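You operate a simulated robot arm through the tools that you are given. There is no shell and no other tool. Be economical: measure what you need, move in short steps, check, and stop when the job is done.

Carry out the task below with a simulated robot arm. There is one attempt and no reset: what you move stays moved.

TASK
Set the air wipe to about 3 bar and lock the regulator.
Fine: lower the air ring lever and leave the air on.

Only the result counts: the job must be done as asked and must still hold three seconds after the hand-in. Knocking over, shifting, dropping, spilling or breaking anything else fails it.

THE ROBOT
A 6-joint arm with a two-finger gripper, on a carriage that runs on a rail from [0.01, 1.084] to [-0.01, -1.056] (x, y) and turns from -190 to 142 degrees about z. Base frame: it is fixed where the carriage stands at the start and does not move with it; the origin is on the floor, on the carriage's upright axis, x ahead of it, y to its left, z up. Lengths are in m, angles in degrees, forces in N, time in s.
Its first joint turns from -115.0 to 115.0 degrees. Places, roughly: air ring lever [0.7, -0.3, 1]; air wipe valve [0.3, -0.2, 0.6]; regulator knob [0.4, -0.1, 0.8]; regulator lock lever [0.3, 0, 0.6]; talc feed knob [0.4, 0, 0.8]; wipe air meter [0.4, -0.3, 0.8]. Payload 3.43 kg.
The tool frame sits at the grasp point between the pads (the TCP): z along the fingers, y along the line on which they close. The tips reach 0.03 m beyond it. The gripper opens to 0.104 m. The gripper's body begins 0.057 m behind the TCP.
Orientation is that of the tool frame in the base frame, as a unit quaternion [x, y, z, w]. With the fingers straight down and closing along the base's y, the tool's x points along the base's -x, its y along +y and its z along -z.

THE INTERFACE
- The arm moves only by the tool drive_tool. Its argument "increments" is a list of rows, each an object (a shift or turn left out is 0, a gripper value left out holds the last) with "linear": the shift along the tool's x, y, z in units of 50 mm (1.0 is 50 mm), a list of three; "delta_rot": the turn, a rotation vector about the tool's x, y, z in units of 6 degrees (1.0 is 6 degrees), a list of three. In form: [{"linear": [tx, ty, tz], "delta_rot": [rx, ry, rz]}, ...]. A call has 1 to 20 rows; each row shifts and turns the commanded pose from where the row before left it, along the tool's axes as they then stand. "claw" is the opening in per cent of the stroke, from 0 (shut) to 100 (fully open), set as the call begins (left out, the last holds). A call with a number of a shift or a turn outside -1 to 1 is refused whole. Each row takes 0.2 s and may step no farther than 0.05 m and 8.6 degrees from the row before; otherwise, or with a gripper value out of range, the whole call is refused. A pose out of reach is approached as far as the arm can. The call stops where the force on the tool passes 90 N (or 10 N more than at its start, if that is more) or the arm is blocked; 0.2 s more then pass. The fingers move at their own pace (about 0.072 m/s each) and stop on an object; they squeeze with about 29 N. The grip force told is the motor's: it shows also when the fingers shut on nothing. Time passes only in rows, and 0.2 s behind the last, so rows that do not move let the fingers close. The reply holds the time, the measured pose of the TCP, the force on the tool along the base axes, the opening and the grip force, in the units named above and with some noise, with the torque about the TCP (base axes, N m) and any sound that the robot's microphone picked up.
- Cameras (640 x 400 px; columns grow to the right, rows downward): "scene" is now at [0.0084, 0.1677, 1.8432]; the picture's right is [-0.37, -0.93, 0.00], its down [-0.74, 0.30, -0.60] and it looks along [0.56, -0.22, -0.80] (base axes); focal length 261 px, centre (320, 200). "wrist" rides on the gripper at [0.067, 0.018, -0.09] in the tool frame; the picture's right is [-0.25, 0.97, 0.00], its down [-0.73, -0.19, -0.66] and it looks along [-0.64, -0.17, 0.75] (tool axes); focal length 218 px, centre (320, 200). There is no depth. A picture from a camera that has moved, and an enlarged one, comes with that camera's place and axes in the base frame and with its lens.
- capture(camera): a new picture of that camera. The clock stands still meanwhile.
- move_column(by): slides the trunk up (or, below 0, down) by that many m; the arm and the scene camera ride with it, the base frame stays. It gives what a move gives, with no picture.
- roll_base(legs): drives the robot by 1 to 6 legs, each [ahead, left, turn to the left] in m, m and degrees, along the robot's own axes; the way and the turn of a leg run together, so that a leg with both is an arc; at most 1.5 m and 180 degrees a leg. The arm and the cameras ride along, it lands a little off, and it stops where it bumps. It keeps to its track: a leg is cut to what the track allows. It gives what a move gives.
- aim_head(pan, tilt): turns the head with the scene camera to pan (to the left, within 155 degrees either way) and tilt (down, from -29 to 69), counted from straight ahead of the robot. It gives what a move gives.
- zoom(camera, box): a new picture of the part [left, top, right, bottom] of that camera's present view, enlarged. The clock stands still meanwhile.
- hand_in(): hands the job in; it is judged then, once.

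Work in short steps. Places have to be worked out from the pictures, the camera data and where the tool is seen: move nearer, look again, correct. Check each grasp and each placing, and mend what went wrong. You have 120 turns and 90 pictures in all, those below and enlarged ones among them. Open the gripper and draw the arm clear of the work before you hand the job in, unless the task says otherwise; then end with one line.

The tools are called after "Request:" by a JSON object that holds its "method" and its "body". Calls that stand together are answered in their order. drive_tool: Moves the arm, as the interface text tells. Its arguments: {"type":"object","properties":{"increments":{"type":"array"},"claw":{"type":"number"}},"required":["increments"]} The other tools are called the same way: move_column (by) slides the trunk up or down; roll_base (legs) drives the base; aim_head (pan, tilt) turns the head that bears the scene camera; capture (camera) takes a picture; zoom (camera, box) takes an enlarged picture of a part of a camera's view; hand_in () hands the job in.

At the start:

```text
time: 0.0
ee_pos: [0.6751, -0.0549, 1.3758]
ee_rot: [0.0, 1.0, 0.0, 0.0]
wrist_force: [0.6, -0.1, -0.2]
ft_torque: [0.01, 0.01, -0.02]
width: 0.1037
gripper_force: 0.1
trunk travel left (down, up): [-0.925, 0.065]
robot x, y, heading: [0.0021, -0.0004, 0.2]
head pan, tilt: [-21.7, 52.9]
```

scene: 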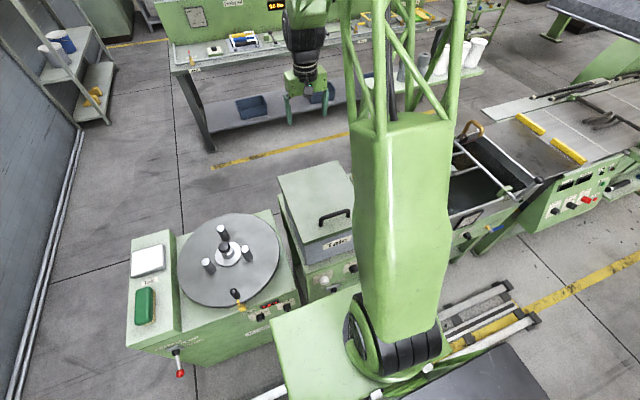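
wrist: 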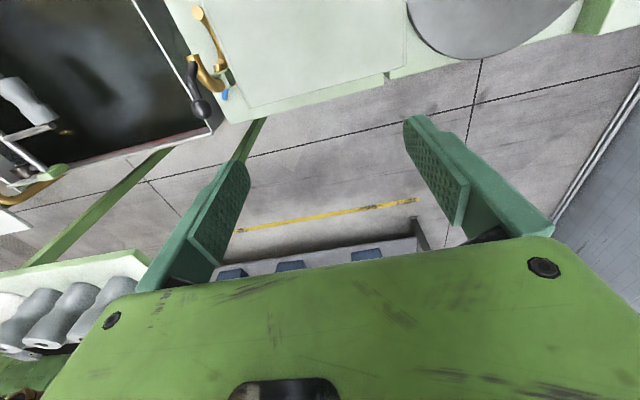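

The arm blocks the scene view of the work area. I take zooms to the region around the talc/air wipe stations first.

Request:
{"method": "zoom", "body": {"camera": "scene", "box": [420, 110, 640, 250]}}

Request:
{"method": "zoom", "body": {"camera": "scene", "box": [240, 150, 400, 300]}}

```text
2.86 times, centred on (530, 180) of scene
camera zoom: at [0.0084, 0.1677, 1.8432], right [-0.37, -0.93, 0.0], down [-0.74, 0.3, -0.6], along [0.56, -0.22, -0.8], focal length 745 px, centre (-280, 257)
```

zoom: 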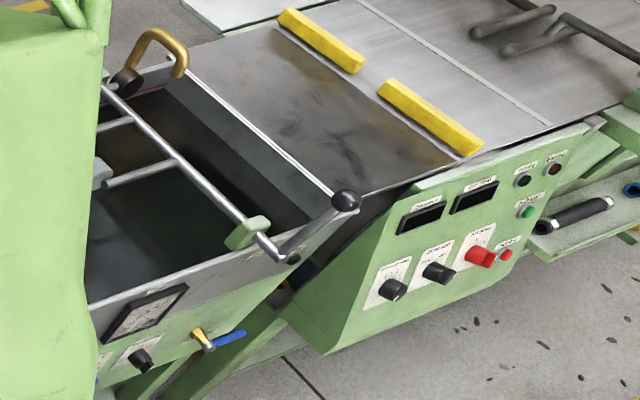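

```text
2.67 times, centred on (320, 225) of scene
camera zoom: at [0.0084, 0.1677, 1.8432], right [-0.37, -0.93, 0.0], down [-0.74, 0.3, -0.6], along [0.56, -0.22, -0.8], focal length 695 px, centre (320, 133)
```

zoom: 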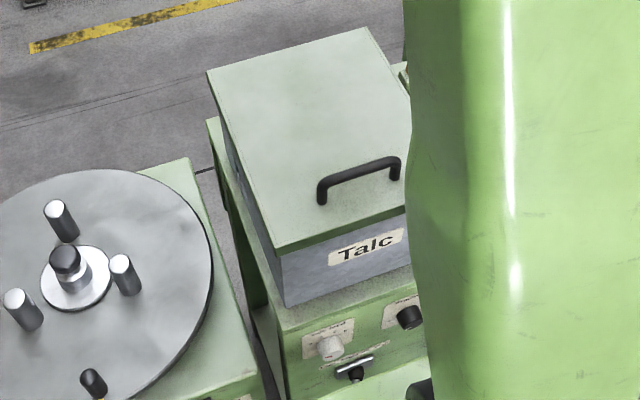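

I'll slide along the rail to the left to see the front panel obliquely, then look.

Request:
{"method": "roll_base", "body": {"legs": [[0, 0.5, 0]]}}

Request:
{"method": "aim_head", "body": {"pan": -65, "tilt": 55}}

Request:
{"method": "capture", "body": {"camera": "scene"}}

Request:
{"method": "capture", "body": {"camera": "wrist"}}

```text
time: 3.0
ee_pos: [0.6808, 0.4402, 1.3763]
ee_rot: [0.001, 1.0, -0.001, 0.0]
wrist_force: [0.3, 0.0, 0.1]
ft_torque: [-0.03, -0.02, 0.04]
width: 0.1039
gripper_force: 0.0
trunk travel left (down, up): [-0.925, 0.065]
robot x, y, heading: [0.0048, 0.4941, -0.2]
head pan, tilt: [-21.7, 52.9]
```

```text
time: 4.2
ee_pos: [0.6801, 0.438, 1.3764]
ee_rot: [0.001, 1.0, 0.0, 0.0]
wrist_force: [0.0, -0.4, -0.2]
ft_torque: [0.0, -0.02, 0.02]
width: 0.1039
gripper_force: 0.0
trunk travel left (down, up): [-0.925, 0.065]
robot x, y, heading: [0.0027, 0.4945, -0.1]
head pan, tilt: [-65.0, 55.0]
```

```text
85 pictures are left
camera scene: at [-0.0253, 0.6253, 1.8406], right [-0.91, -0.42, 0.0], down [-0.35, 0.74, -0.57], along [0.24, -0.52, -0.82], focal length 261 px, centre (320, 200)
```

scene: 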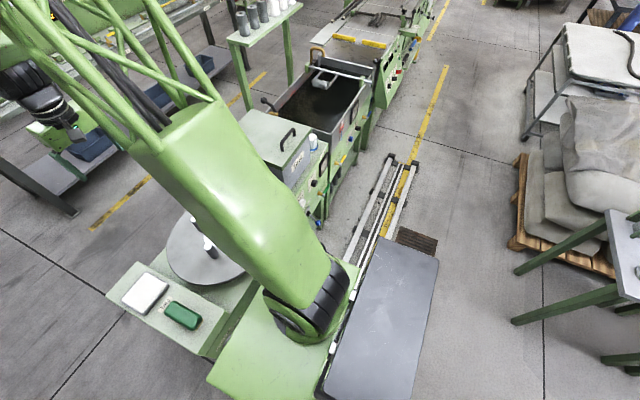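

```text
84 pictures are left
camera wrist: at [0.6124, 0.4565, 1.4675], right [0.26, 0.97, 0.0], down [0.73, -0.19, 0.66], along [0.64, -0.17, -0.75], focal length 218 px, centre (320, 200)
```

wrist: 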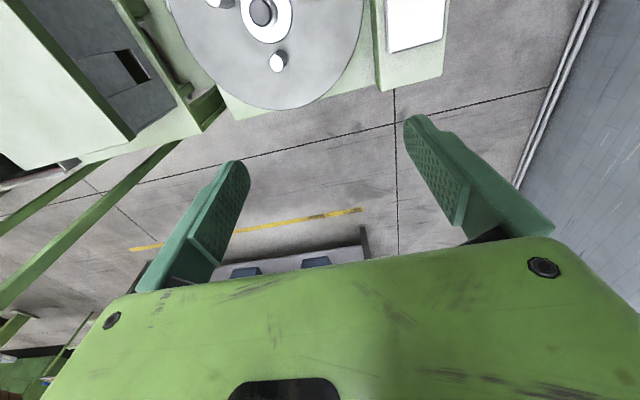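

The arm still hides the panel; from the right end of the rail, looking back left, the camera (which sits left of the arm) should see it clear.

Request:
{"method": "roll_base", "body": {"legs": [[0, -1.4, 0]]}}

Request:
{"method": "aim_head", "body": {"pan": 45, "tilt": 58}}

Request:
{"method": "capture", "body": {"camera": "scene"}}

```text
time: 11.6
ee_pos: [0.6661, -0.9885, 1.3767]
ee_rot: [0.01, 1.0, -0.001, 0.0]
wrist_force: [-0.3, 0.6, -0.6]
ft_torque: [0.0, 0.01, 0.01]
width: 0.104
gripper_force: 0.1
trunk travel left (down, up): [-0.925, 0.065]
robot x, y, heading: [-0.0076, -0.9195, -1.1]
head pan, tilt: [-65.0, 55.0]
```

```text
time: 13.4
ee_pos: [0.6672, -0.9886, 1.3778]
ee_rot: [0.009, 1.0, 0.0, 0.0]
wrist_force: [0.1, -0.8, 0.0]
ft_torque: [0.01, -0.03, -0.03]
width: 0.104
gripper_force: 0.0
trunk travel left (down, up): [-0.925, 0.065]
robot x, y, heading: [-0.0103, -0.9202, -0.9]
head pan, tilt: [45.0, 58.0]
```

```text
83 pictures are left
camera scene: at [-0.0155, -0.6759, 1.8369], right [0.69, -0.72, 0.0], down [-0.61, -0.59, -0.53], along [0.38, 0.37, -0.85], focal length 261 px, centre (320, 200)
```

scene: 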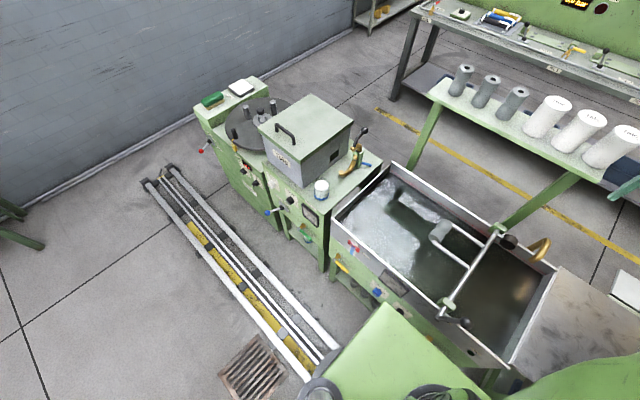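

The panel is now in view. I zoom on it.

Request:
{"method": "zoom", "body": {"camera": "scene", "box": [250, 160, 410, 300]}}

Request:
{"method": "zoom", "body": {"camera": "scene", "box": [260, 175, 350, 245]}}

Request:
{"method": "zoom", "body": {"camera": "scene", "box": [310, 110, 400, 180]}}

```text
2.86 times, centred on (330, 230) of scene
camera zoom: at [-0.0155, -0.6759, 1.8369], right [0.69, -0.72, 0.0], down [-0.61, -0.59, -0.53], along [0.38, 0.37, -0.85], focal length 745 px, centre (291, 114)
```

zoom: 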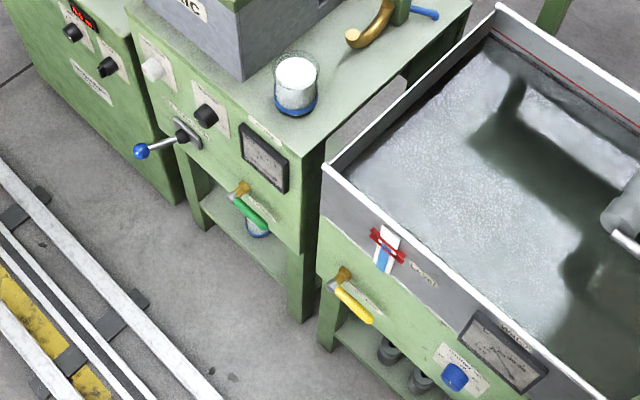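

```text
5.71 times, centred on (305, 210) of scene
camera zoom: at [-0.0155, -0.6759, 1.8369], right [0.69, -0.72, 0.0], down [-0.61, -0.59, -0.53], along [0.38, 0.37, -0.85], focal length 1490 px, centre (406, 143)
```

zoom: 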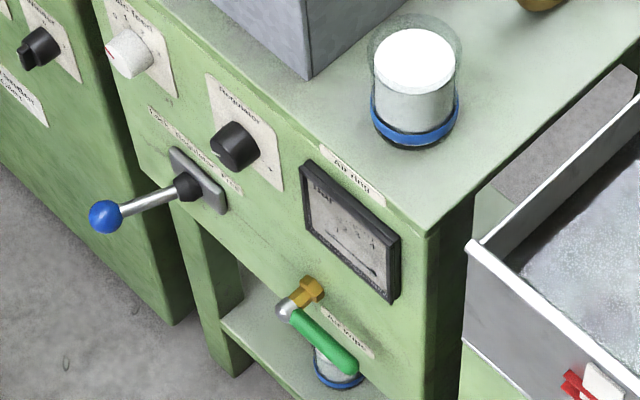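

```text
5.71 times, centred on (355, 145) of scene
camera zoom: at [-0.0155, -0.6759, 1.8369], right [0.69, -0.72, 0.0], down [-0.61, -0.59, -0.53], along [0.38, 0.37, -0.85], focal length 1490 px, centre (120, 514)
```

zoom: 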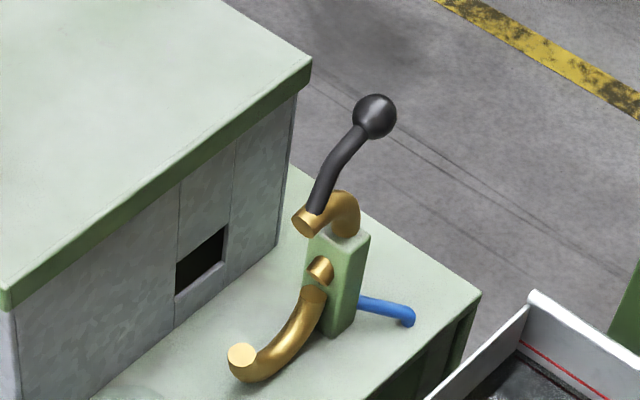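

Identified: white talc-feed knob, black regulator knob, gauge, blue-ball lock lever, green air-wipe valve handle and the black-ball air ring lever on top. I'll turn the carriage to face along the rail (+y) so the arm works in the aisle beside the panel.

Request:
{"method": "roll_base", "body": {"legs": [[0, 0, 91], [0.15, 0, 0]]}}

Request:
{"method": "drive_tool", "body": {"increments": [{"delta_rot": [1, 0, 0]}, {"delta_rot": [1, 0, 0]}, {"delta_rot": [1, 0, 0]}, {"delta_rot": [1, 0, 0]}, {"delta_rot": [1, 0, 0]}, {"delta_rot": [1, 0, 0]}, {"delta_rot": [1, 0, 0]}, {"delta_rot": [1, 0, 0]}, {"delta_rot": [1, 0, 0]}, {"delta_rot": [1, 0, 0]}, {"delta_rot": [1, 0, 0]}, {"delta_rot": [1, 0, 0]}, {"delta_rot": [1, 0, 0]}, {"delta_rot": [1, 0, 0]}, {"delta_rot": [1, 0, 0]}]}}

Request:
{"method": "aim_head", "body": {"pan": -45, "tilt": 50}}

Request:
{"method": "capture", "body": {"camera": "scene"}}

Request:
{"method": "capture", "body": {"camera": "wrist"}}

```text
time: 18.8
ee_pos: [0.0322, -0.0932, 1.3761]
ee_rot: [0.715, -0.699, 0.0, 0.0]
wrist_force: [0.3, -0.3, 1.1]
ft_torque: [-0.03, -0.01, 0.03]
width: 0.1039
gripper_force: 0.1
trunk travel left (down, up): [-0.925, 0.065]
robot x, y, heading: [-0.0079, -0.7723, 91.3]
head pan, tilt: [45.0, 58.0]
```

```text
time: 21.9
ee_pos: [0.0318, -0.0923, 1.3755]
ee_rot: [-0.505, 0.494, -0.495, 0.506]
wrist_force: [0.2, 0.1, 0.8]
ft_torque: [-0.02, -0.01, 0.03]
width: 0.104
gripper_force: 0.1
trunk travel left (down, up): [-0.925, 0.065]
robot x, y, heading: [-0.0098, -0.769, 91.3]
head pan, tilt: [45.0, 58.0]
```

```text
time: 23.6
ee_pos: [0.0323, -0.0939, 1.3762]
ee_rot: [-0.505, 0.494, -0.495, 0.506]
wrist_force: [0.4, 0.5, 0.3]
ft_torque: [0.05, 0.0, 0.02]
width: 0.1037
gripper_force: 0.1
trunk travel left (down, up): [-0.925, 0.065]
robot x, y, heading: [-0.0063, -0.7706, 91.4]
head pan, tilt: [-45.0, 50.0]
```

```text
79 pictures are left
camera scene: at [-0.1477, -0.7789, 1.8471], right [0.72, -0.69, 0.0], down [-0.53, -0.55, -0.64], along [0.44, 0.47, -0.77], focal length 261 px, centre (320, 200)
```

scene: 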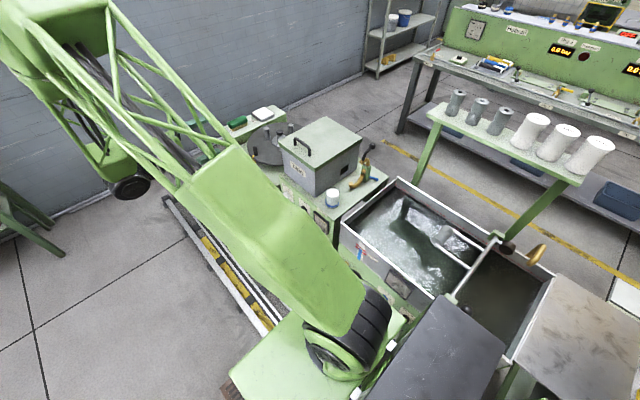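

```text
78 pictures are left
camera wrist: at [-0.0563, -0.1623, 1.3595], right [-0.01, 0.25, -0.97], down [-0.67, 0.71, 0.19], along [0.74, 0.65, 0.17], focal length 218 px, centre (320, 200)
```

wrist: 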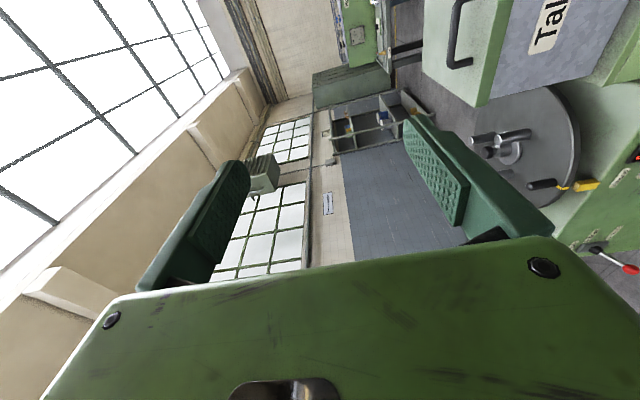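

Lower the trunk to panel height and roll the gripper so that the wrist camera is upright above the fingers.

Request:
{"method": "move_column", "body": {"by": -0.5}}

Request:
{"method": "drive_tool", "body": {"increments": [{"delta_rot": [0, 0, -1]}, {"delta_rot": [0, 0, -1]}, {"delta_rot": [0, 0, -1]}, {"delta_rot": [0, 0, -1]}, {"delta_rot": [0, 0, -1]}, {"delta_rot": [0, 0, -1]}, {"delta_rot": [0, 0, -1]}, {"delta_rot": [0, 0, -1]}, {"delta_rot": [0, 0, -1]}, {"delta_rot": [0, 0, -1]}, {"delta_rot": [0, 0, -1]}, {"delta_rot": [0, 0, -1]}, {"delta_rot": [0, 0, -1]}, {"delta_rot": [0, 0, -1]}, {"delta_rot": [0, 0, -1]}]}}

Request:
{"method": "capture", "body": {"camera": "wrist"}}

Request:
{"method": "capture", "body": {"camera": "scene"}}

```text
refused: -0.5 is not a number from -0.4 to 0.4
```

```text
time: 26.8
ee_pos: [0.032, -0.0947, 1.377]
ee_rot: [0.707, 0.008, 0.707, -0.007]
wrist_force: [0.4, -0.1, -0.5]
ft_torque: [-0.02, -0.03, -0.01]
width: 0.1041
gripper_force: 0.1
trunk travel left (down, up): [-0.925, 0.065]
robot x, y, heading: [-0.0081, -0.7711, 91.2]
head pan, tilt: [-45.0, 50.0]
```

```text
77 pictures are left
camera wrist: at [-0.057, -0.1134, 1.4453], right [0.02, -0.97, -0.25], down [-0.66, 0.17, -0.73], along [0.75, 0.18, -0.64], focal length 218 px, centre (320, 200)
```

wrist: 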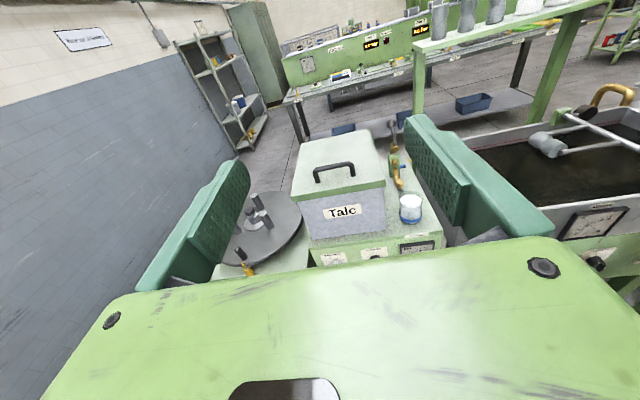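

```text
76 pictures are left
camera scene: at [-0.1477, -0.7789, 1.8471], right [0.72, -0.69, 0.0], down [-0.53, -0.55, -0.64], along [0.44, 0.46, -0.77], focal length 261 px, centre (320, 200)
```

scene: 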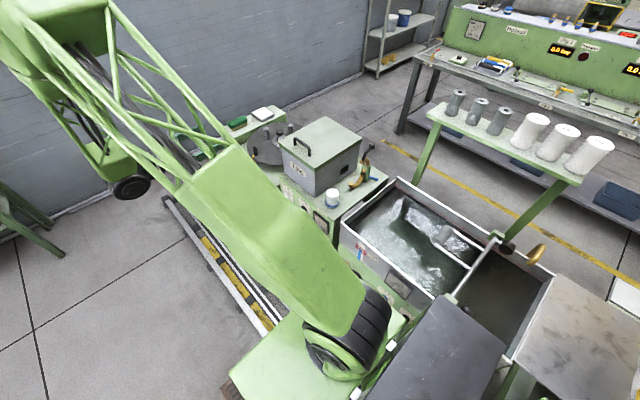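

Upright wrist view works. Lower the trunk in two steps.

Request:
{"method": "move_column", "body": {"by": -0.4}}

Request:
{"method": "capture", "body": {"camera": "wrist"}}

Request:
{"method": "capture", "body": {"camera": "scene"}}

```text
time: 30.6
ee_pos: [0.0339, -0.0939, 0.9768]
ee_rot: [0.707, 0.008, 0.707, -0.007]
wrist_force: [0.0, 0.5, 0.3]
ft_torque: [0.03, 0.0, 0.02]
width: 0.1041
gripper_force: 0.1
trunk travel left (down, up): [-0.525, 0.465]
robot x, y, heading: [-0.0079, -0.7687, 91.2]
head pan, tilt: [-45.0, 50.0]
```

```text
75 pictures are left
camera wrist: at [-0.057, -0.1135, 1.0454], right [0.02, -0.97, -0.25], down [-0.66, 0.18, -0.73], along [0.75, 0.18, -0.64], focal length 218 px, centre (320, 200)
```

wrist: 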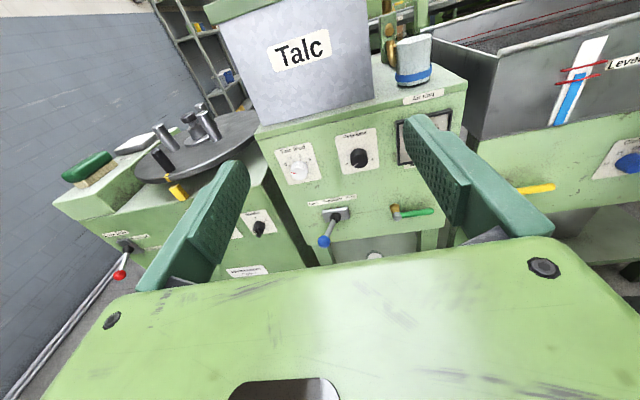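

```text
74 pictures are left
camera scene: at [-0.1477, -0.779, 1.4472], right [0.72, -0.69, 0.0], down [-0.53, -0.55, -0.64], along [0.44, 0.47, -0.77], focal length 261 px, centre (320, 200)
```

scene: 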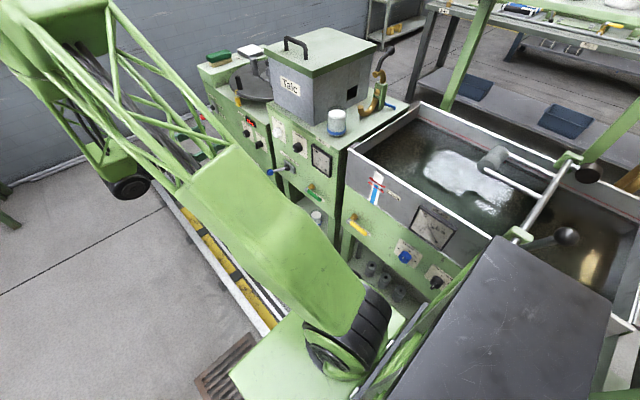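

Both views are useful. Zoom for details.

Request:
{"method": "zoom", "body": {"camera": "wrist", "box": [260, 80, 450, 260]}}

Request:
{"method": "zoom", "body": {"camera": "scene", "box": [255, 105, 355, 225]}}

Request:
{"method": "zoom", "body": {"camera": "scene", "box": [350, 40, 420, 130]}}

```text
2.22 times, centred on (355, 170) of wrist
camera zoom: at [-0.057, -0.1135, 1.0454], right [0.02, -0.97, -0.25], down [-0.66, 0.18, -0.73], along [0.75, 0.18, -0.64], focal length 485 px, centre (242, 267)
```

zoom: 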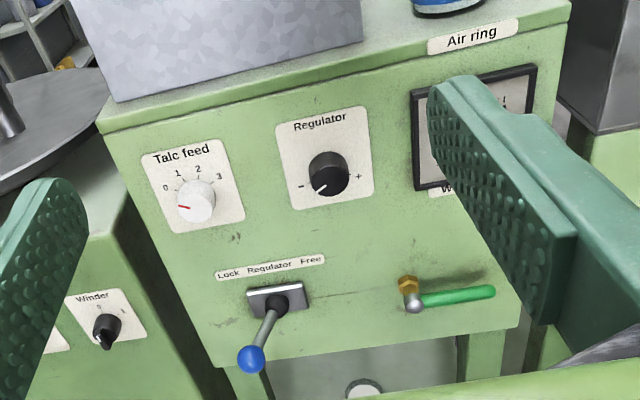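

```text
3.33 times, centred on (305, 165) of scene
camera zoom: at [-0.1477, -0.779, 1.4472], right [0.72, -0.69, 0.0], down [-0.53, -0.55, -0.64], along [0.44, 0.47, -0.77], focal length 869 px, centre (370, 317)
```

zoom: 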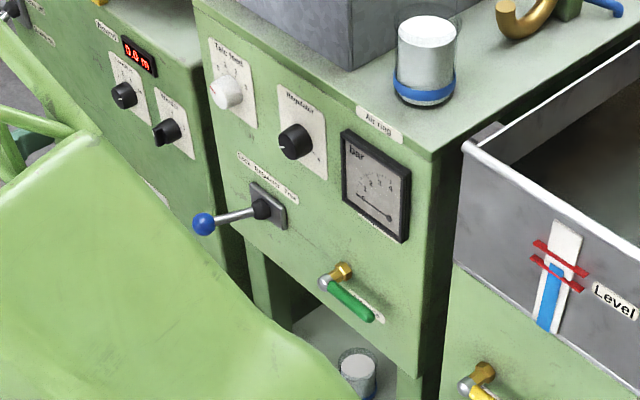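

```text
4.44 times, centred on (385, 85) of scene
camera zoom: at [-0.1477, -0.779, 1.4472], right [0.72, -0.69, 0.0], down [-0.53, -0.55, -0.64], along [0.44, 0.47, -0.77], focal length 1159 px, centre (31, 711)
```

zoom: 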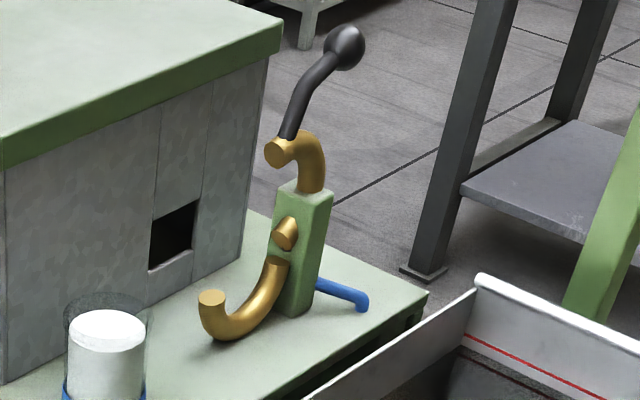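

"Lock | Regulator | Free" labels lie left|right; the ball at about (0.268,-0.012,0.635), base (0.36,-0.048,0.64) so it leans left (Lock). Check gauge and valve in closer zoom.

Request:
{"method": "zoom", "body": {"camera": "scene", "box": [305, 135, 345, 180]}}

Request:
{"method": "zoom", "body": {"camera": "scene", "box": [255, 150, 335, 220]}}

Request:
{"method": "zoom", "body": {"camera": "wrist", "box": [340, 100, 440, 240]}}

```text
8.89 times, centred on (325, 158) of scene
camera zoom: at [-0.1477, -0.779, 1.4472], right [0.72, -0.69, 0.0], down [-0.53, -0.55, -0.64], along [0.44, 0.47, -0.77], focal length 2318 px, centre (276, 578)
```

zoom: 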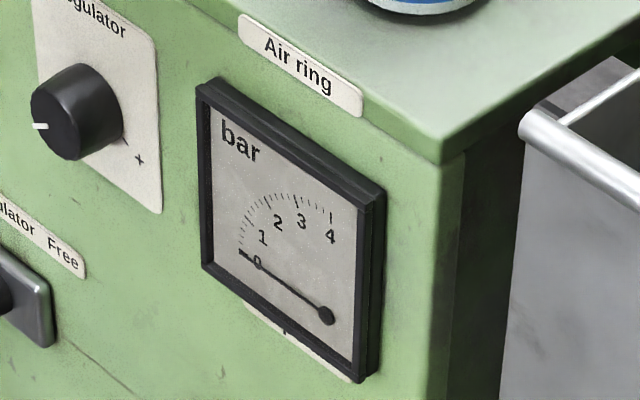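

```text
5.71 times, centred on (295, 185) of scene
camera zoom: at [-0.1477, -0.779, 1.4472], right [0.72, -0.69, 0.0], down [-0.53, -0.55, -0.64], along [0.44, 0.47, -0.77], focal length 1490 px, centre (463, 286)
```

zoom: 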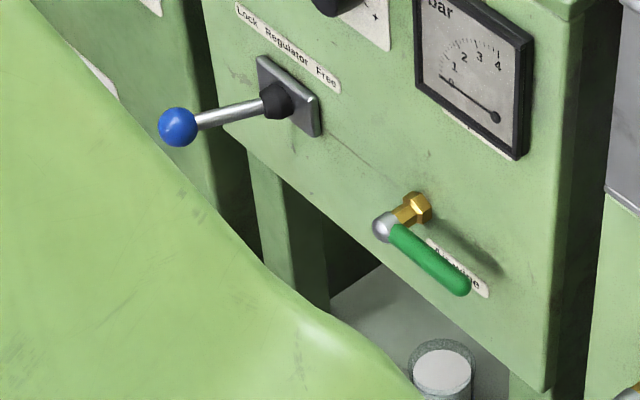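

```text
2.86 times, centred on (390, 170) of wrist
camera zoom: at [-0.057, -0.1135, 1.0454], right [0.02, -0.97, -0.25], down [-0.66, 0.18, -0.73], along [0.75, 0.18, -0.64], focal length 624 px, centre (120, 286)
```

zoom: 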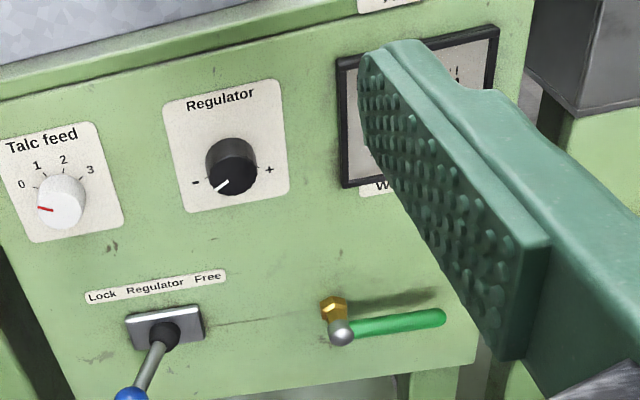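

Gauge reads 0; knob at "-", valve handle horizontal (likely shut), lever on Lock. First free the lever: lower the trunk and approach the ball with fingers half open, straddling it.

Request:
{"method": "move_column", "body": {"by": -0.3}}

Request:
{"method": "drive_tool", "body": {"increments": [{"linear": [-0.4, -0.8, 0.9]}, {"linear": [-0.4, -0.8, 0.9]}, {"linear": [0, 0, 0.7]}], "claw": 55}}

Request:
{"method": "capture", "body": {"camera": "wrist"}}

Request:
{"method": "capture", "body": {"camera": "scene"}}

```text
time: 33.6
ee_pos: [0.0331, -0.0938, 0.6769]
ee_rot: [0.707, 0.007, 0.707, -0.008]
wrist_force: [0.3, 0.5, -0.4]
ft_torque: [-0.03, -0.02, 0.01]
width: 0.1041
gripper_force: 0.0
trunk travel left (down, up): [-0.225, 0.765]
robot x, y, heading: [-0.0094, -0.7732, 91.5]
head pan, tilt: [-45.0, 50.0]
```

```text
refused: row 1 steps farther than a row can; nothing moved
```

```text
67 pictures are left
camera wrist: at [-0.057, -0.1134, 0.7453], right [0.02, -0.97, -0.25], down [-0.66, 0.18, -0.73], along [0.75, 0.18, -0.64], focal length 218 px, centre (320, 200)
```

wrist: 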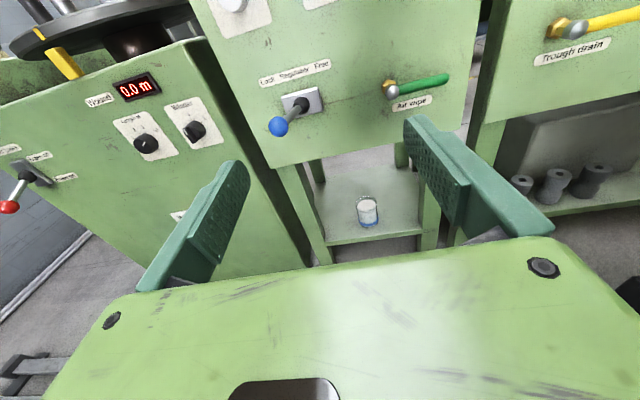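

```text
66 pictures are left
camera scene: at [-0.1477, -0.7789, 1.1472], right [0.72, -0.69, 0.0], down [-0.53, -0.55, -0.64], along [0.44, 0.46, -0.77], focal length 261 px, centre (320, 200)
```

scene: 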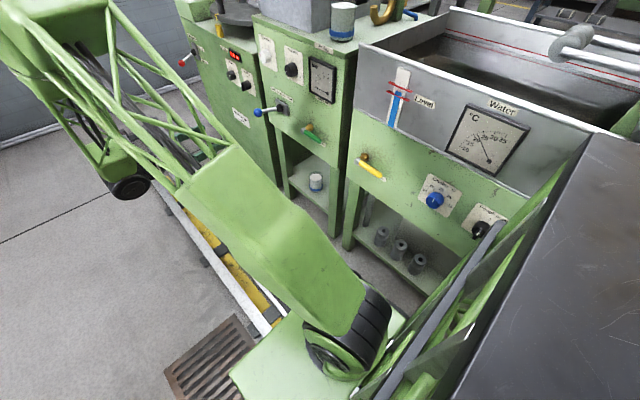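

Ball refined to about (0.268,-0.011,0.63). Approach in smaller steps with fingers part-open.

Request:
{"method": "drive_tool", "body": {"increments": [{"linear": [-0.3, -0.55, 0.7]}, {"linear": [-0.3, -0.55, 0.7]}, {"linear": [-0.34, -0.56, 0.7]}, {"linear": [0, 0, 0.5]}], "claw": 55}}

Request:
{"method": "capture", "body": {"camera": "wrist"}}

```text
time: 34.6
ee_pos: [0.1605, -0.0069, 0.6319]
ee_rot: [0.707, 0.009, 0.707, -0.009]
wrist_force: [0.1, -0.2, -0.4]
ft_torque: [0.03, 0.01, 0.0]
width: 0.0569
gripper_force: 0.0
trunk travel left (down, up): [-0.225, 0.765]
robot x, y, heading: [-0.0073, -0.7675, 91.0]
head pan, tilt: [-45.0, 50.0]
```

```text
65 pictures are left
camera wrist: at [0.07, -0.0265, 0.6995], right [0.02, -0.97, -0.25], down [-0.66, 0.17, -0.73], along [0.75, 0.18, -0.64], focal length 218 px, centre (320, 200)
```

wrist: 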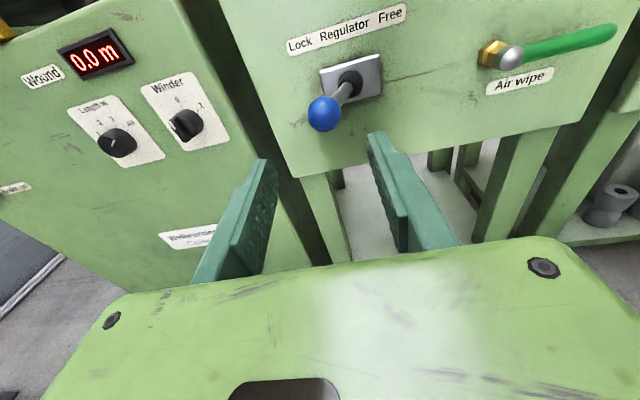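

Aligned within a few mm. Advance 0.1 m to straddle the ball, then push right (-y).

Request:
{"method": "drive_tool", "body": {"increments": [{"linear": [0, 0, 0.7]}, {"linear": [0, 0, 0.7]}, {"linear": [0, 0, 0.6]}]}}

Request:
{"method": "capture", "body": {"camera": "wrist"}}

```text
time: 35.4
ee_pos: [0.2612, -0.0057, 0.6289]
ee_rot: [0.707, 0.009, 0.707, -0.009]
wrist_force: [-0.4, 0.2, 0.0]
ft_torque: [0.0, 0.03, 0.01]
width: 0.0574
gripper_force: 0.0
trunk travel left (down, up): [-0.225, 0.765]
robot x, y, heading: [-0.006, -0.7716, 91.4]
head pan, tilt: [-45.0, 50.0]
```

```text
64 pictures are left
camera wrist: at [0.1716, -0.0255, 0.6977], right [0.02, -0.97, -0.25], down [-0.66, 0.17, -0.73], along [0.75, 0.18, -0.64], focal length 218 px, centre (320, 200)
```

wrist: 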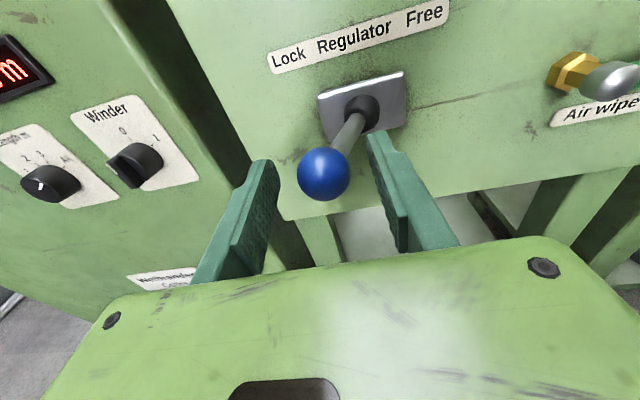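

The ball is between the fingers. Push right toward Free.

Request:
{"method": "drive_tool", "body": {"increments": [{"linear": [0, 0.4, 0]}, {"linear": [0, 0.4, 0]}, {"linear": [0, 0.4, 0]}, {"linear": [0, 0.3, 0]}, {"linear": [0, 0.2, 0]}]}}

Request:
{"method": "capture", "body": {"camera": "wrist"}}

```text
time: 36.6
ee_pos: [0.2615, -0.0887, 0.6291]
ee_rot: [0.707, 0.009, 0.707, -0.009]
wrist_force: [-3.4, 16.2, 5.0]
ft_torque: [0.25, -0.05, 0.38]
width: 0.066
gripper_force: 7.1
trunk travel left (down, up): [-0.225, 0.765]
robot x, y, heading: [-0.0093, -0.769, 91.4]
head pan, tilt: [-45.0, 50.0]
```

```text
63 pictures are left
camera wrist: at [0.1713, -0.1082, 0.6982], right [0.03, -0.97, -0.25], down [-0.66, 0.17, -0.73], along [0.75, 0.19, -0.64], focal length 218 px, centre (320, 200)
```

wrist: 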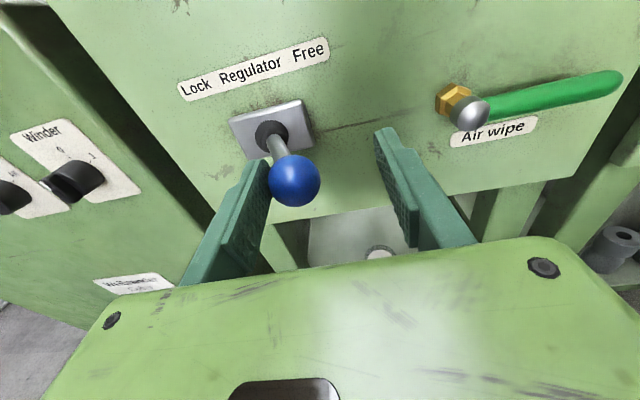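

The lever swung right and stopped (16 N). Back off slightly and withdraw to see whether it stays.

Request:
{"method": "drive_tool", "body": {"increments": [{"linear": [0, -0.35, 0]}, {"linear": [0, 0, -0.8]}, {"linear": [0, 0, -0.8]}]}}

Request:
{"method": "capture", "body": {"camera": "wrist"}}

Request:
{"method": "zoom", "body": {"camera": "scene", "box": [250, 30, 350, 150]}}

```text
time: 37.4
ee_pos: [0.1836, -0.0771, 0.627]
ee_rot: [0.706, 0.007, 0.708, -0.008]
wrist_force: [0.4, 0.6, -0.9]
ft_torque: [0.02, 0.01, 0.01]
width: 0.0573
gripper_force: 0.1
trunk travel left (down, up): [-0.225, 0.765]
robot x, y, heading: [-0.0065, -0.7691, 91.3]
head pan, tilt: [-45.0, 50.0]
```

```text
62 pictures are left
camera wrist: at [0.0938, -0.0964, 0.696], right [0.02, -0.97, -0.25], down [-0.66, 0.18, -0.73], along [0.75, 0.18, -0.64], focal length 218 px, centre (320, 200)
```

wrist: 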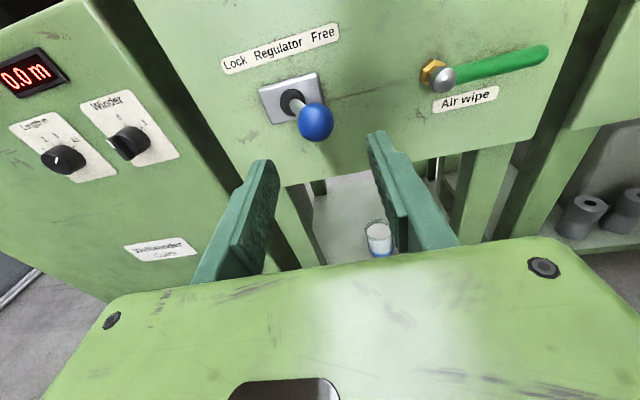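

```text
3.33 times, centred on (300, 90) of scene
camera zoom: at [-0.1472, -0.7789, 1.1471], right [0.72, -0.69, 0.0], down [-0.53, -0.55, -0.64], along [0.44, 0.46, -0.77], focal length 869 px, centre (387, 567)
```

zoom: 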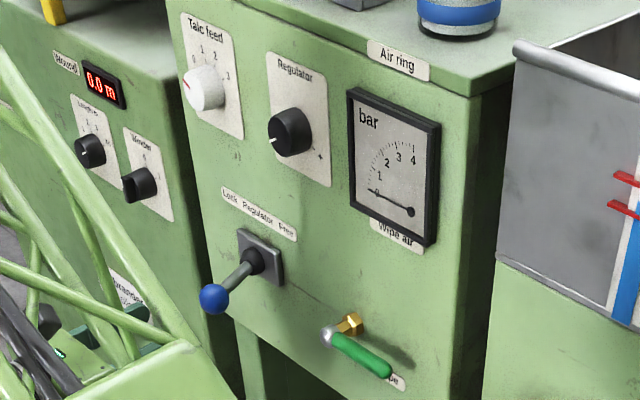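

Lever now leans to Free and stays. Next the regulator knob, judged at about (0.358,-0.12,0.785). Back out, raise the trunk, align and look.

Request:
{"method": "drive_tool", "body": {"increments": [{"linear": [0, 0, -0.8]}, {"linear": [0, 0.45, -0.2]}, {"linear": [0, 0.45, 0]}], "claw": 75}}

Request:
{"method": "move_column", "body": {"by": 0.16}}

Request:
{"method": "capture", "body": {"camera": "wrist"}}

```text
time: 38.2
ee_pos: [0.1334, -0.1216, 0.6289]
ee_rot: [0.707, 0.008, 0.707, -0.008]
wrist_force: [0.0, 0.0, -0.6]
ft_torque: [-0.02, -0.01, 0.02]
width: 0.0779
gripper_force: 0.1
trunk travel left (down, up): [-0.225, 0.765]
robot x, y, heading: [-0.0052, -0.7714, 91.2]
head pan, tilt: [-45.0, 50.0]
```

```text
time: 40.1
ee_pos: [0.1332, -0.1225, 0.7883]
ee_rot: [0.707, 0.008, 0.707, -0.008]
wrist_force: [-0.1, -0.3, -0.2]
ft_torque: [0.01, -0.03, 0.03]
width: 0.0781
gripper_force: 0.1
trunk travel left (down, up): [-0.385, 0.605]
robot x, y, heading: [-0.0071, -0.7696, 91.1]
head pan, tilt: [-45.0, 50.0]
```

```text
60 pictures are left
camera wrist: at [0.0436, -0.1413, 0.8568], right [0.02, -0.97, -0.25], down [-0.66, 0.18, -0.73], along [0.75, 0.18, -0.64], focal length 218 px, centre (320, 200)
```

wrist: 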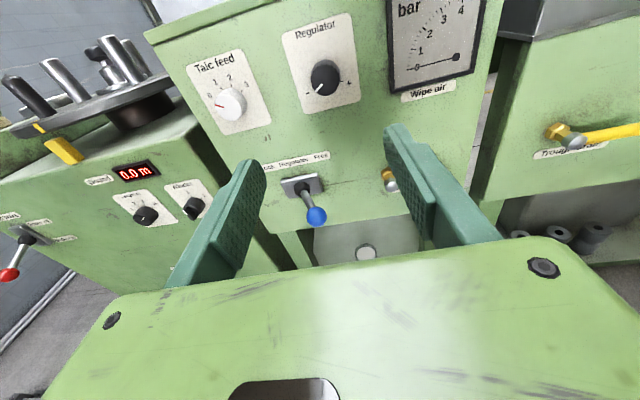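

Knob lies at y≈-0.125, z≈0.791. Pre-roll -60° and advance until the tips are beside the knob.

Request:
{"method": "drive_tool", "body": {"increments": [{"linear": [0.05, 0.06, 0.8]}, {"linear": [0, 0, 0.8]}, {"linear": [0, 0, 0.8]}, {"delta_rot": [0, 0, -1]}, {"delta_rot": [0, 0, -1]}, {"delta_rot": [0, 0, -1]}, {"delta_rot": [0, 0, -1]}, {"delta_rot": [0, 0, -1]}, {"delta_rot": [0, 0, -1]}, {"delta_rot": [0, 0, -1]}, {"delta_rot": [0, 0, -1]}, {"delta_rot": [0, 0, -1]}, {"delta_rot": [0, 0, -1]}]}}

Request:
{"method": "capture", "body": {"camera": "wrist"}}

Request:
{"method": "capture", "body": {"camera": "scene"}}

```text
time: 42.9
ee_pos: [0.2546, -0.1228, 0.7916]
ee_rot: [0.608, 0.361, 0.616, 0.348]
wrist_force: [0.4, 0.6, 0.0]
ft_torque: [0.04, 0.01, 0.01]
width: 0.0779
gripper_force: 0.1
trunk travel left (down, up): [-0.385, 0.605]
robot x, y, heading: [-0.0087, -0.7694, 91.2]
head pan, tilt: [-45.0, 50.0]
```

```text
59 pictures are left
camera wrist: at [0.1633, -0.0744, 0.8407], right [0.02, -0.7, 0.71], down [-0.64, -0.55, -0.53], along [0.76, -0.45, -0.46], focal length 218 px, centre (320, 200)
```

wrist: 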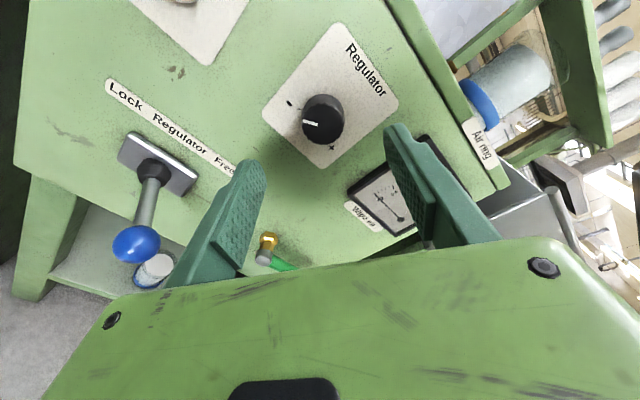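

```text
58 pictures are left
camera scene: at [-0.1477, -0.7789, 1.3071], right [0.72, -0.69, 0.0], down [-0.53, -0.55, -0.64], along [0.44, 0.46, -0.77], focal length 261 px, centre (320, 200)
```

scene: 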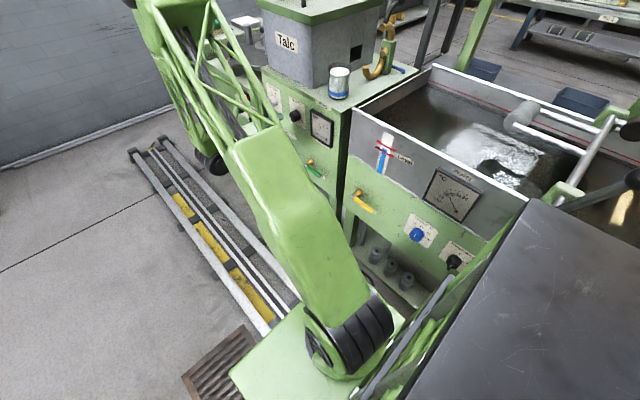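

Aligned on the knob. Advance 0.07 m.

Request:
{"method": "drive_tool", "body": {"increments": [{"linear": [0, 0, 0.7]}, {"linear": [0, 0, 0.7]}]}}

Request:
{"method": "capture", "body": {"camera": "wrist"}}

Request:
{"method": "zoom", "body": {"camera": "scene", "box": [270, 80, 350, 140]}}

```text
time: 43.5
ee_pos: [0.3246, -0.1223, 0.7915]
ee_rot: [0.608, 0.36, 0.617, 0.346]
wrist_force: [0.1, 0.3, 0.4]
ft_torque: [-0.01, 0.04, 0.02]
width: 0.078
gripper_force: 0.0
trunk travel left (down, up): [-0.385, 0.605]
robot x, y, heading: [-0.0054, -0.769, 91.0]
head pan, tilt: [-45.0, 50.0]
```

```text
57 pictures are left
camera wrist: at [0.2335, -0.0735, 0.8413], right [0.02, -0.7, 0.71], down [-0.64, -0.55, -0.53], along [0.77, -0.45, -0.46], focal length 218 px, centre (320, 200)
```

wrist: 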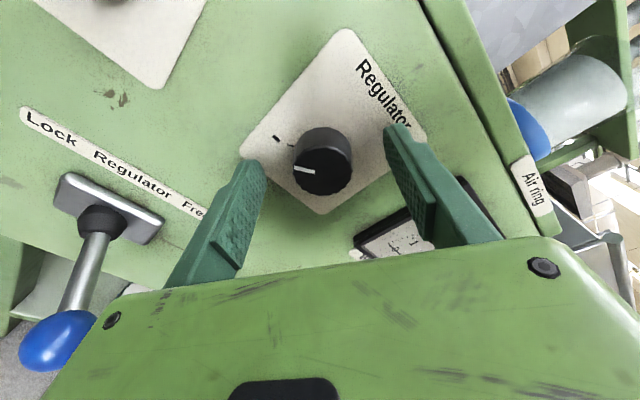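

```text
6.67 times, centred on (310, 110) of scene
camera zoom: at [-0.1484, -0.779, 1.3071], right [0.72, -0.69, 0.0], down [-0.53, -0.55, -0.64], along [0.44, 0.47, -0.77], focal length 1738 px, centre (387, 800)
```

zoom: 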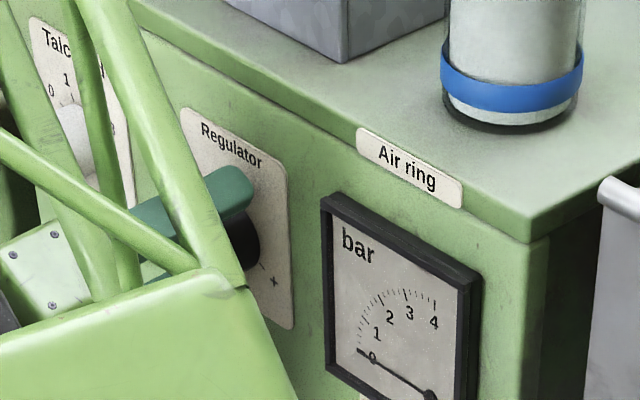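

Fingers straddle the knob and the gauge is visible. Advance 4 mm more and close.

Request:
{"method": "drive_tool", "body": {"increments": [{"linear": [0, 0, 0.08]}, {}, {}, {}, {}], "claw": 20}}

Request:
{"method": "capture", "body": {"camera": "wrist"}}

```text
time: 44.7
ee_pos: [0.3299, -0.1219, 0.7921]
ee_rot: [0.608, 0.361, 0.616, 0.348]
wrist_force: [8.6, -3.3, 11.2]
ft_torque: [-0.05, -0.4, -0.11]
width: 0.0362
gripper_force: 44.8
trunk travel left (down, up): [-0.385, 0.605]
robot x, y, heading: [-0.0084, -0.7717, 91.0]
head pan, tilt: [-45.0, 50.0]
```

```text
55 pictures are left
camera wrist: at [0.2376, -0.074, 0.8419], right [0.02, -0.7, 0.71], down [-0.64, -0.55, -0.53], along [0.76, -0.45, -0.46], focal length 218 px, centre (320, 200)
```

wrist: 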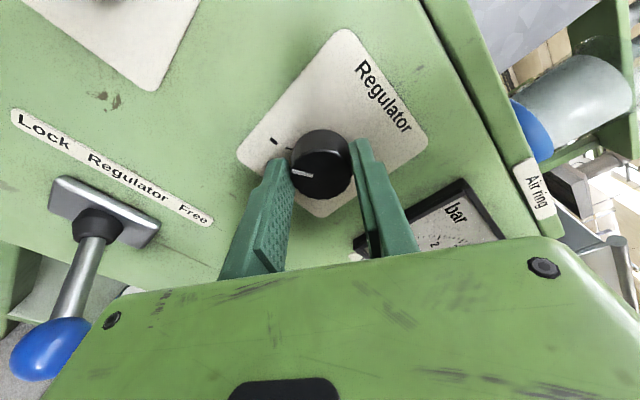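

Gripped. Turn clockwise 30° and check the gauge.

Request:
{"method": "drive_tool", "body": {"increments": [{"linear": [0, 0.03, 0], "delta_rot": [0, 0, 0.7]}, {"delta_rot": [0, 0, 0.8]}, {"delta_rot": [0, 0, 0.8]}, {"delta_rot": [0, 0, 0.9]}, {"delta_rot": [0, 0, 0.9]}, {"delta_rot": [0, 0, 0.9]}]}}

Request:
{"method": "zoom", "body": {"camera": "scene", "box": [270, 80, 350, 140]}}

Request:
{"method": "capture", "body": {"camera": "wrist"}}

```text
time: 46.1
ee_pos: [0.3279, -0.1232, 0.7932]
ee_rot: [0.681, 0.191, 0.685, 0.176]
wrist_force: [15.1, -19.7, 10.7]
ft_torque: [-0.1, -0.85, -0.25]
width: 0.036
gripper_force: 45.2
trunk travel left (down, up): [-0.385, 0.605]
robot x, y, heading: [-0.0036, -0.7724, 91.0]
head pan, tilt: [-45.0, 50.0]
```

```text
6.67 times, centred on (310, 110) of scene
camera zoom: at [-0.1473, -0.7802, 1.3073], right [0.72, -0.69, 0.0], down [-0.53, -0.55, -0.64], along [0.44, 0.47, -0.77], focal length 1738 px, centre (387, 800)
```

zoom: 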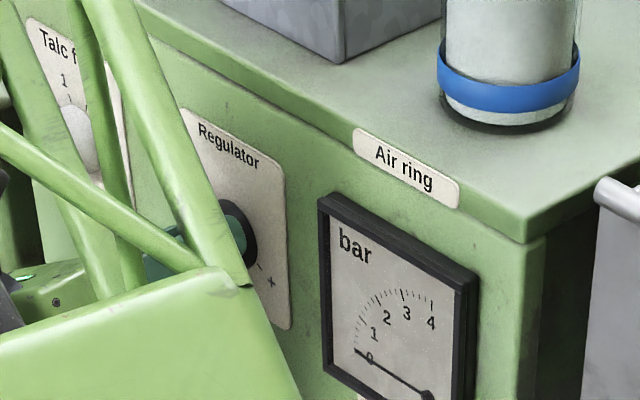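

```text
53 pictures are left
camera wrist: at [0.2372, -0.1065, 0.8612], right [0.02, -0.96, 0.26], down [-0.65, -0.21, -0.73], along [0.76, -0.16, -0.63], focal length 218 px, centre (320, 200)
```

wrist: 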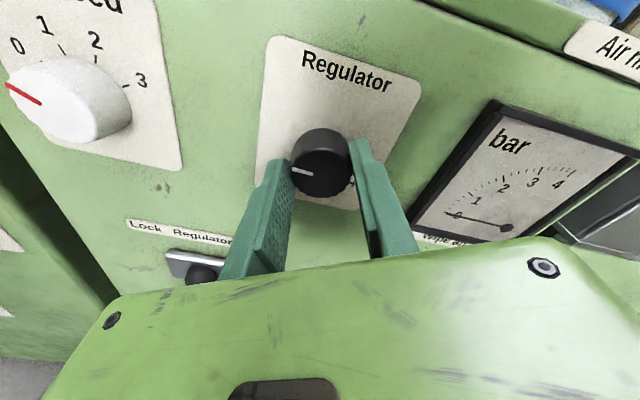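

The knob turned 30° with the grip; gauge still 0. Turn 60° more for a clear test of whether the valve is shut.

Request:
{"method": "drive_tool", "body": {"increments": [{"linear": [0, 0.03, 0], "delta_rot": [0, 0, 1]}, {"delta_rot": [0, 0, 1]}, {"delta_rot": [0, 0, 1]}, {"delta_rot": [0, 0, 1]}, {"delta_rot": [0, 0, 1]}, {"delta_rot": [0, 0, 1]}, {"delta_rot": [0, 0, 1]}, {"delta_rot": [0, 0, 1]}, {"delta_rot": [0, 0, 1]}, {"delta_rot": [0, 0, 1]}]}}

Request:
{"method": "capture", "body": {"camera": "wrist"}}

Request:
{"method": "zoom", "body": {"camera": "scene", "box": [270, 80, 350, 140]}}

```text
time: 48.4
ee_pos: [0.3279, -0.126, 0.7935]
ee_rot: [0.686, -0.176, 0.681, -0.187]
wrist_force: [-8.3, -15.3, -2.6]
ft_torque: [-0.07, -0.74, -1.13]
width: 0.0356
gripper_force: 45.0
trunk travel left (down, up): [-0.385, 0.605]
robot x, y, heading: [-0.0075, -0.768, 91.3]
head pan, tilt: [-45.0, 50.0]
stopped in row 10: the force on the tool passed its limit at 91 N (the readings are from after the stop); the commanded pose is now the measured one
```

```text
52 pictures are left
camera wrist: at [0.2384, -0.1761, 0.8435], right [0.01, -0.71, -0.7], down [-0.67, 0.52, -0.54], along [0.74, 0.47, -0.47], focal length 218 px, centre (320, 200)
```

wrist: 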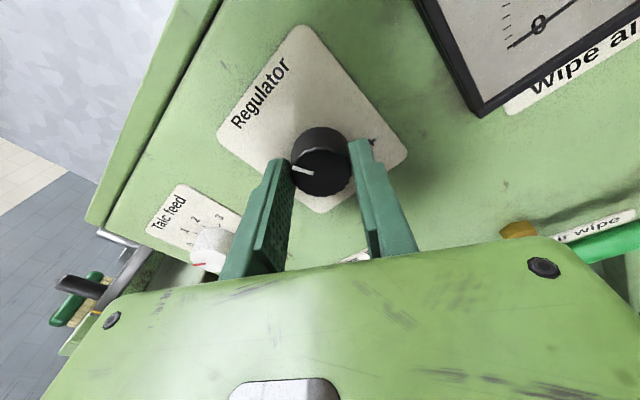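

```text
6.67 times, centred on (310, 110) of scene
camera zoom: at [-0.148, -0.7801, 1.3076], right [0.72, -0.69, 0.0], down [-0.53, -0.55, -0.64], along [0.44, 0.47, -0.77], focal length 1738 px, centre (387, 800)
```

zoom: 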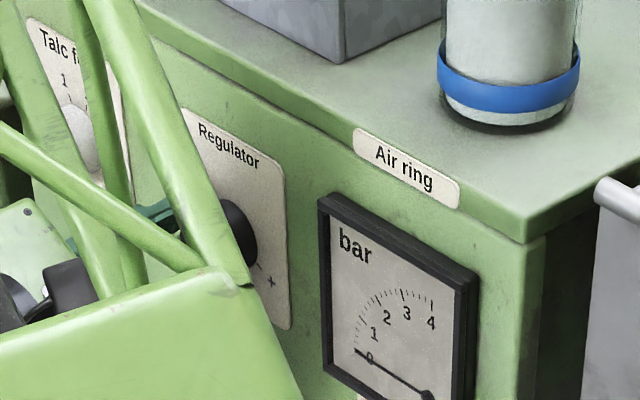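

Pressure still 0 after ~88° of turn, so the valve is shut. Release the knob, back out, roll upright and go to the green valve.

Request:
{"method": "drive_tool", "body": {"increments": [{}, {}, {}], "claw": 75}}

Request:
{"method": "drive_tool", "body": {"increments": [{"linear": [0, 0, -0.8]}, {"linear": [0, 0, -0.8]}, {"linear": [0, 0, -0.8]}, {"linear": [0, 0, -0.8]}, {"delta_rot": [0, 0, -1]}, {"delta_rot": [0, 0, -1]}, {"delta_rot": [0, 0, -1]}, {"delta_rot": [0, 0, -1]}, {"delta_rot": [0, 0, -1]}]}}

Request:
{"method": "move_column", "body": {"by": -0.12}}

Request:
{"method": "capture", "body": {"camera": "wrist"}}

```text
time: 49.2
ee_pos: [0.3286, -0.1258, 0.7908]
ee_rot: [0.686, -0.177, 0.68, -0.188]
wrist_force: [-0.5, -0.3, -0.3]
ft_torque: [-0.01, -0.03, -0.02]
width: 0.0781
gripper_force: 0.1
trunk travel left (down, up): [-0.385, 0.605]
robot x, y, heading: [-0.0096, -0.7692, 91.4]
head pan, tilt: [-45.0, 50.0]
```

```text
time: 51.2
ee_pos: [0.1684, -0.1272, 0.7938]
ee_rot: [0.708, 0.009, 0.706, -0.005]
wrist_force: [-0.5, 0.3, -0.3]
ft_torque: [0.02, 0.02, 0.02]
width: 0.0778
gripper_force: 0.2
trunk travel left (down, up): [-0.385, 0.605]
robot x, y, heading: [-0.0074, -0.7702, 91.3]
head pan, tilt: [-45.0, 50.0]
```

```text
time: 52.7
ee_pos: [0.167, -0.1275, 0.6736]
ee_rot: [0.708, 0.007, 0.706, -0.005]
wrist_force: [0.0, -0.4, 0.0]
ft_torque: [-0.01, 0.03, 0.01]
width: 0.0778
gripper_force: 0.1
trunk travel left (down, up): [-0.265, 0.725]
robot x, y, heading: [-0.0068, -0.7733, 91.1]
head pan, tilt: [-45.0, 50.0]
```

```text
50 pictures are left
camera wrist: at [0.0776, -0.1462, 0.742], right [0.02, -0.97, -0.25], down [-0.66, 0.18, -0.73], along [0.75, 0.18, -0.64], focal length 218 px, centre (320, 200)
```

wrist: 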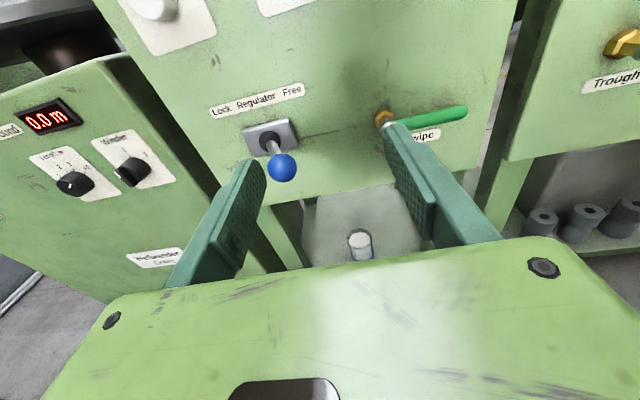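

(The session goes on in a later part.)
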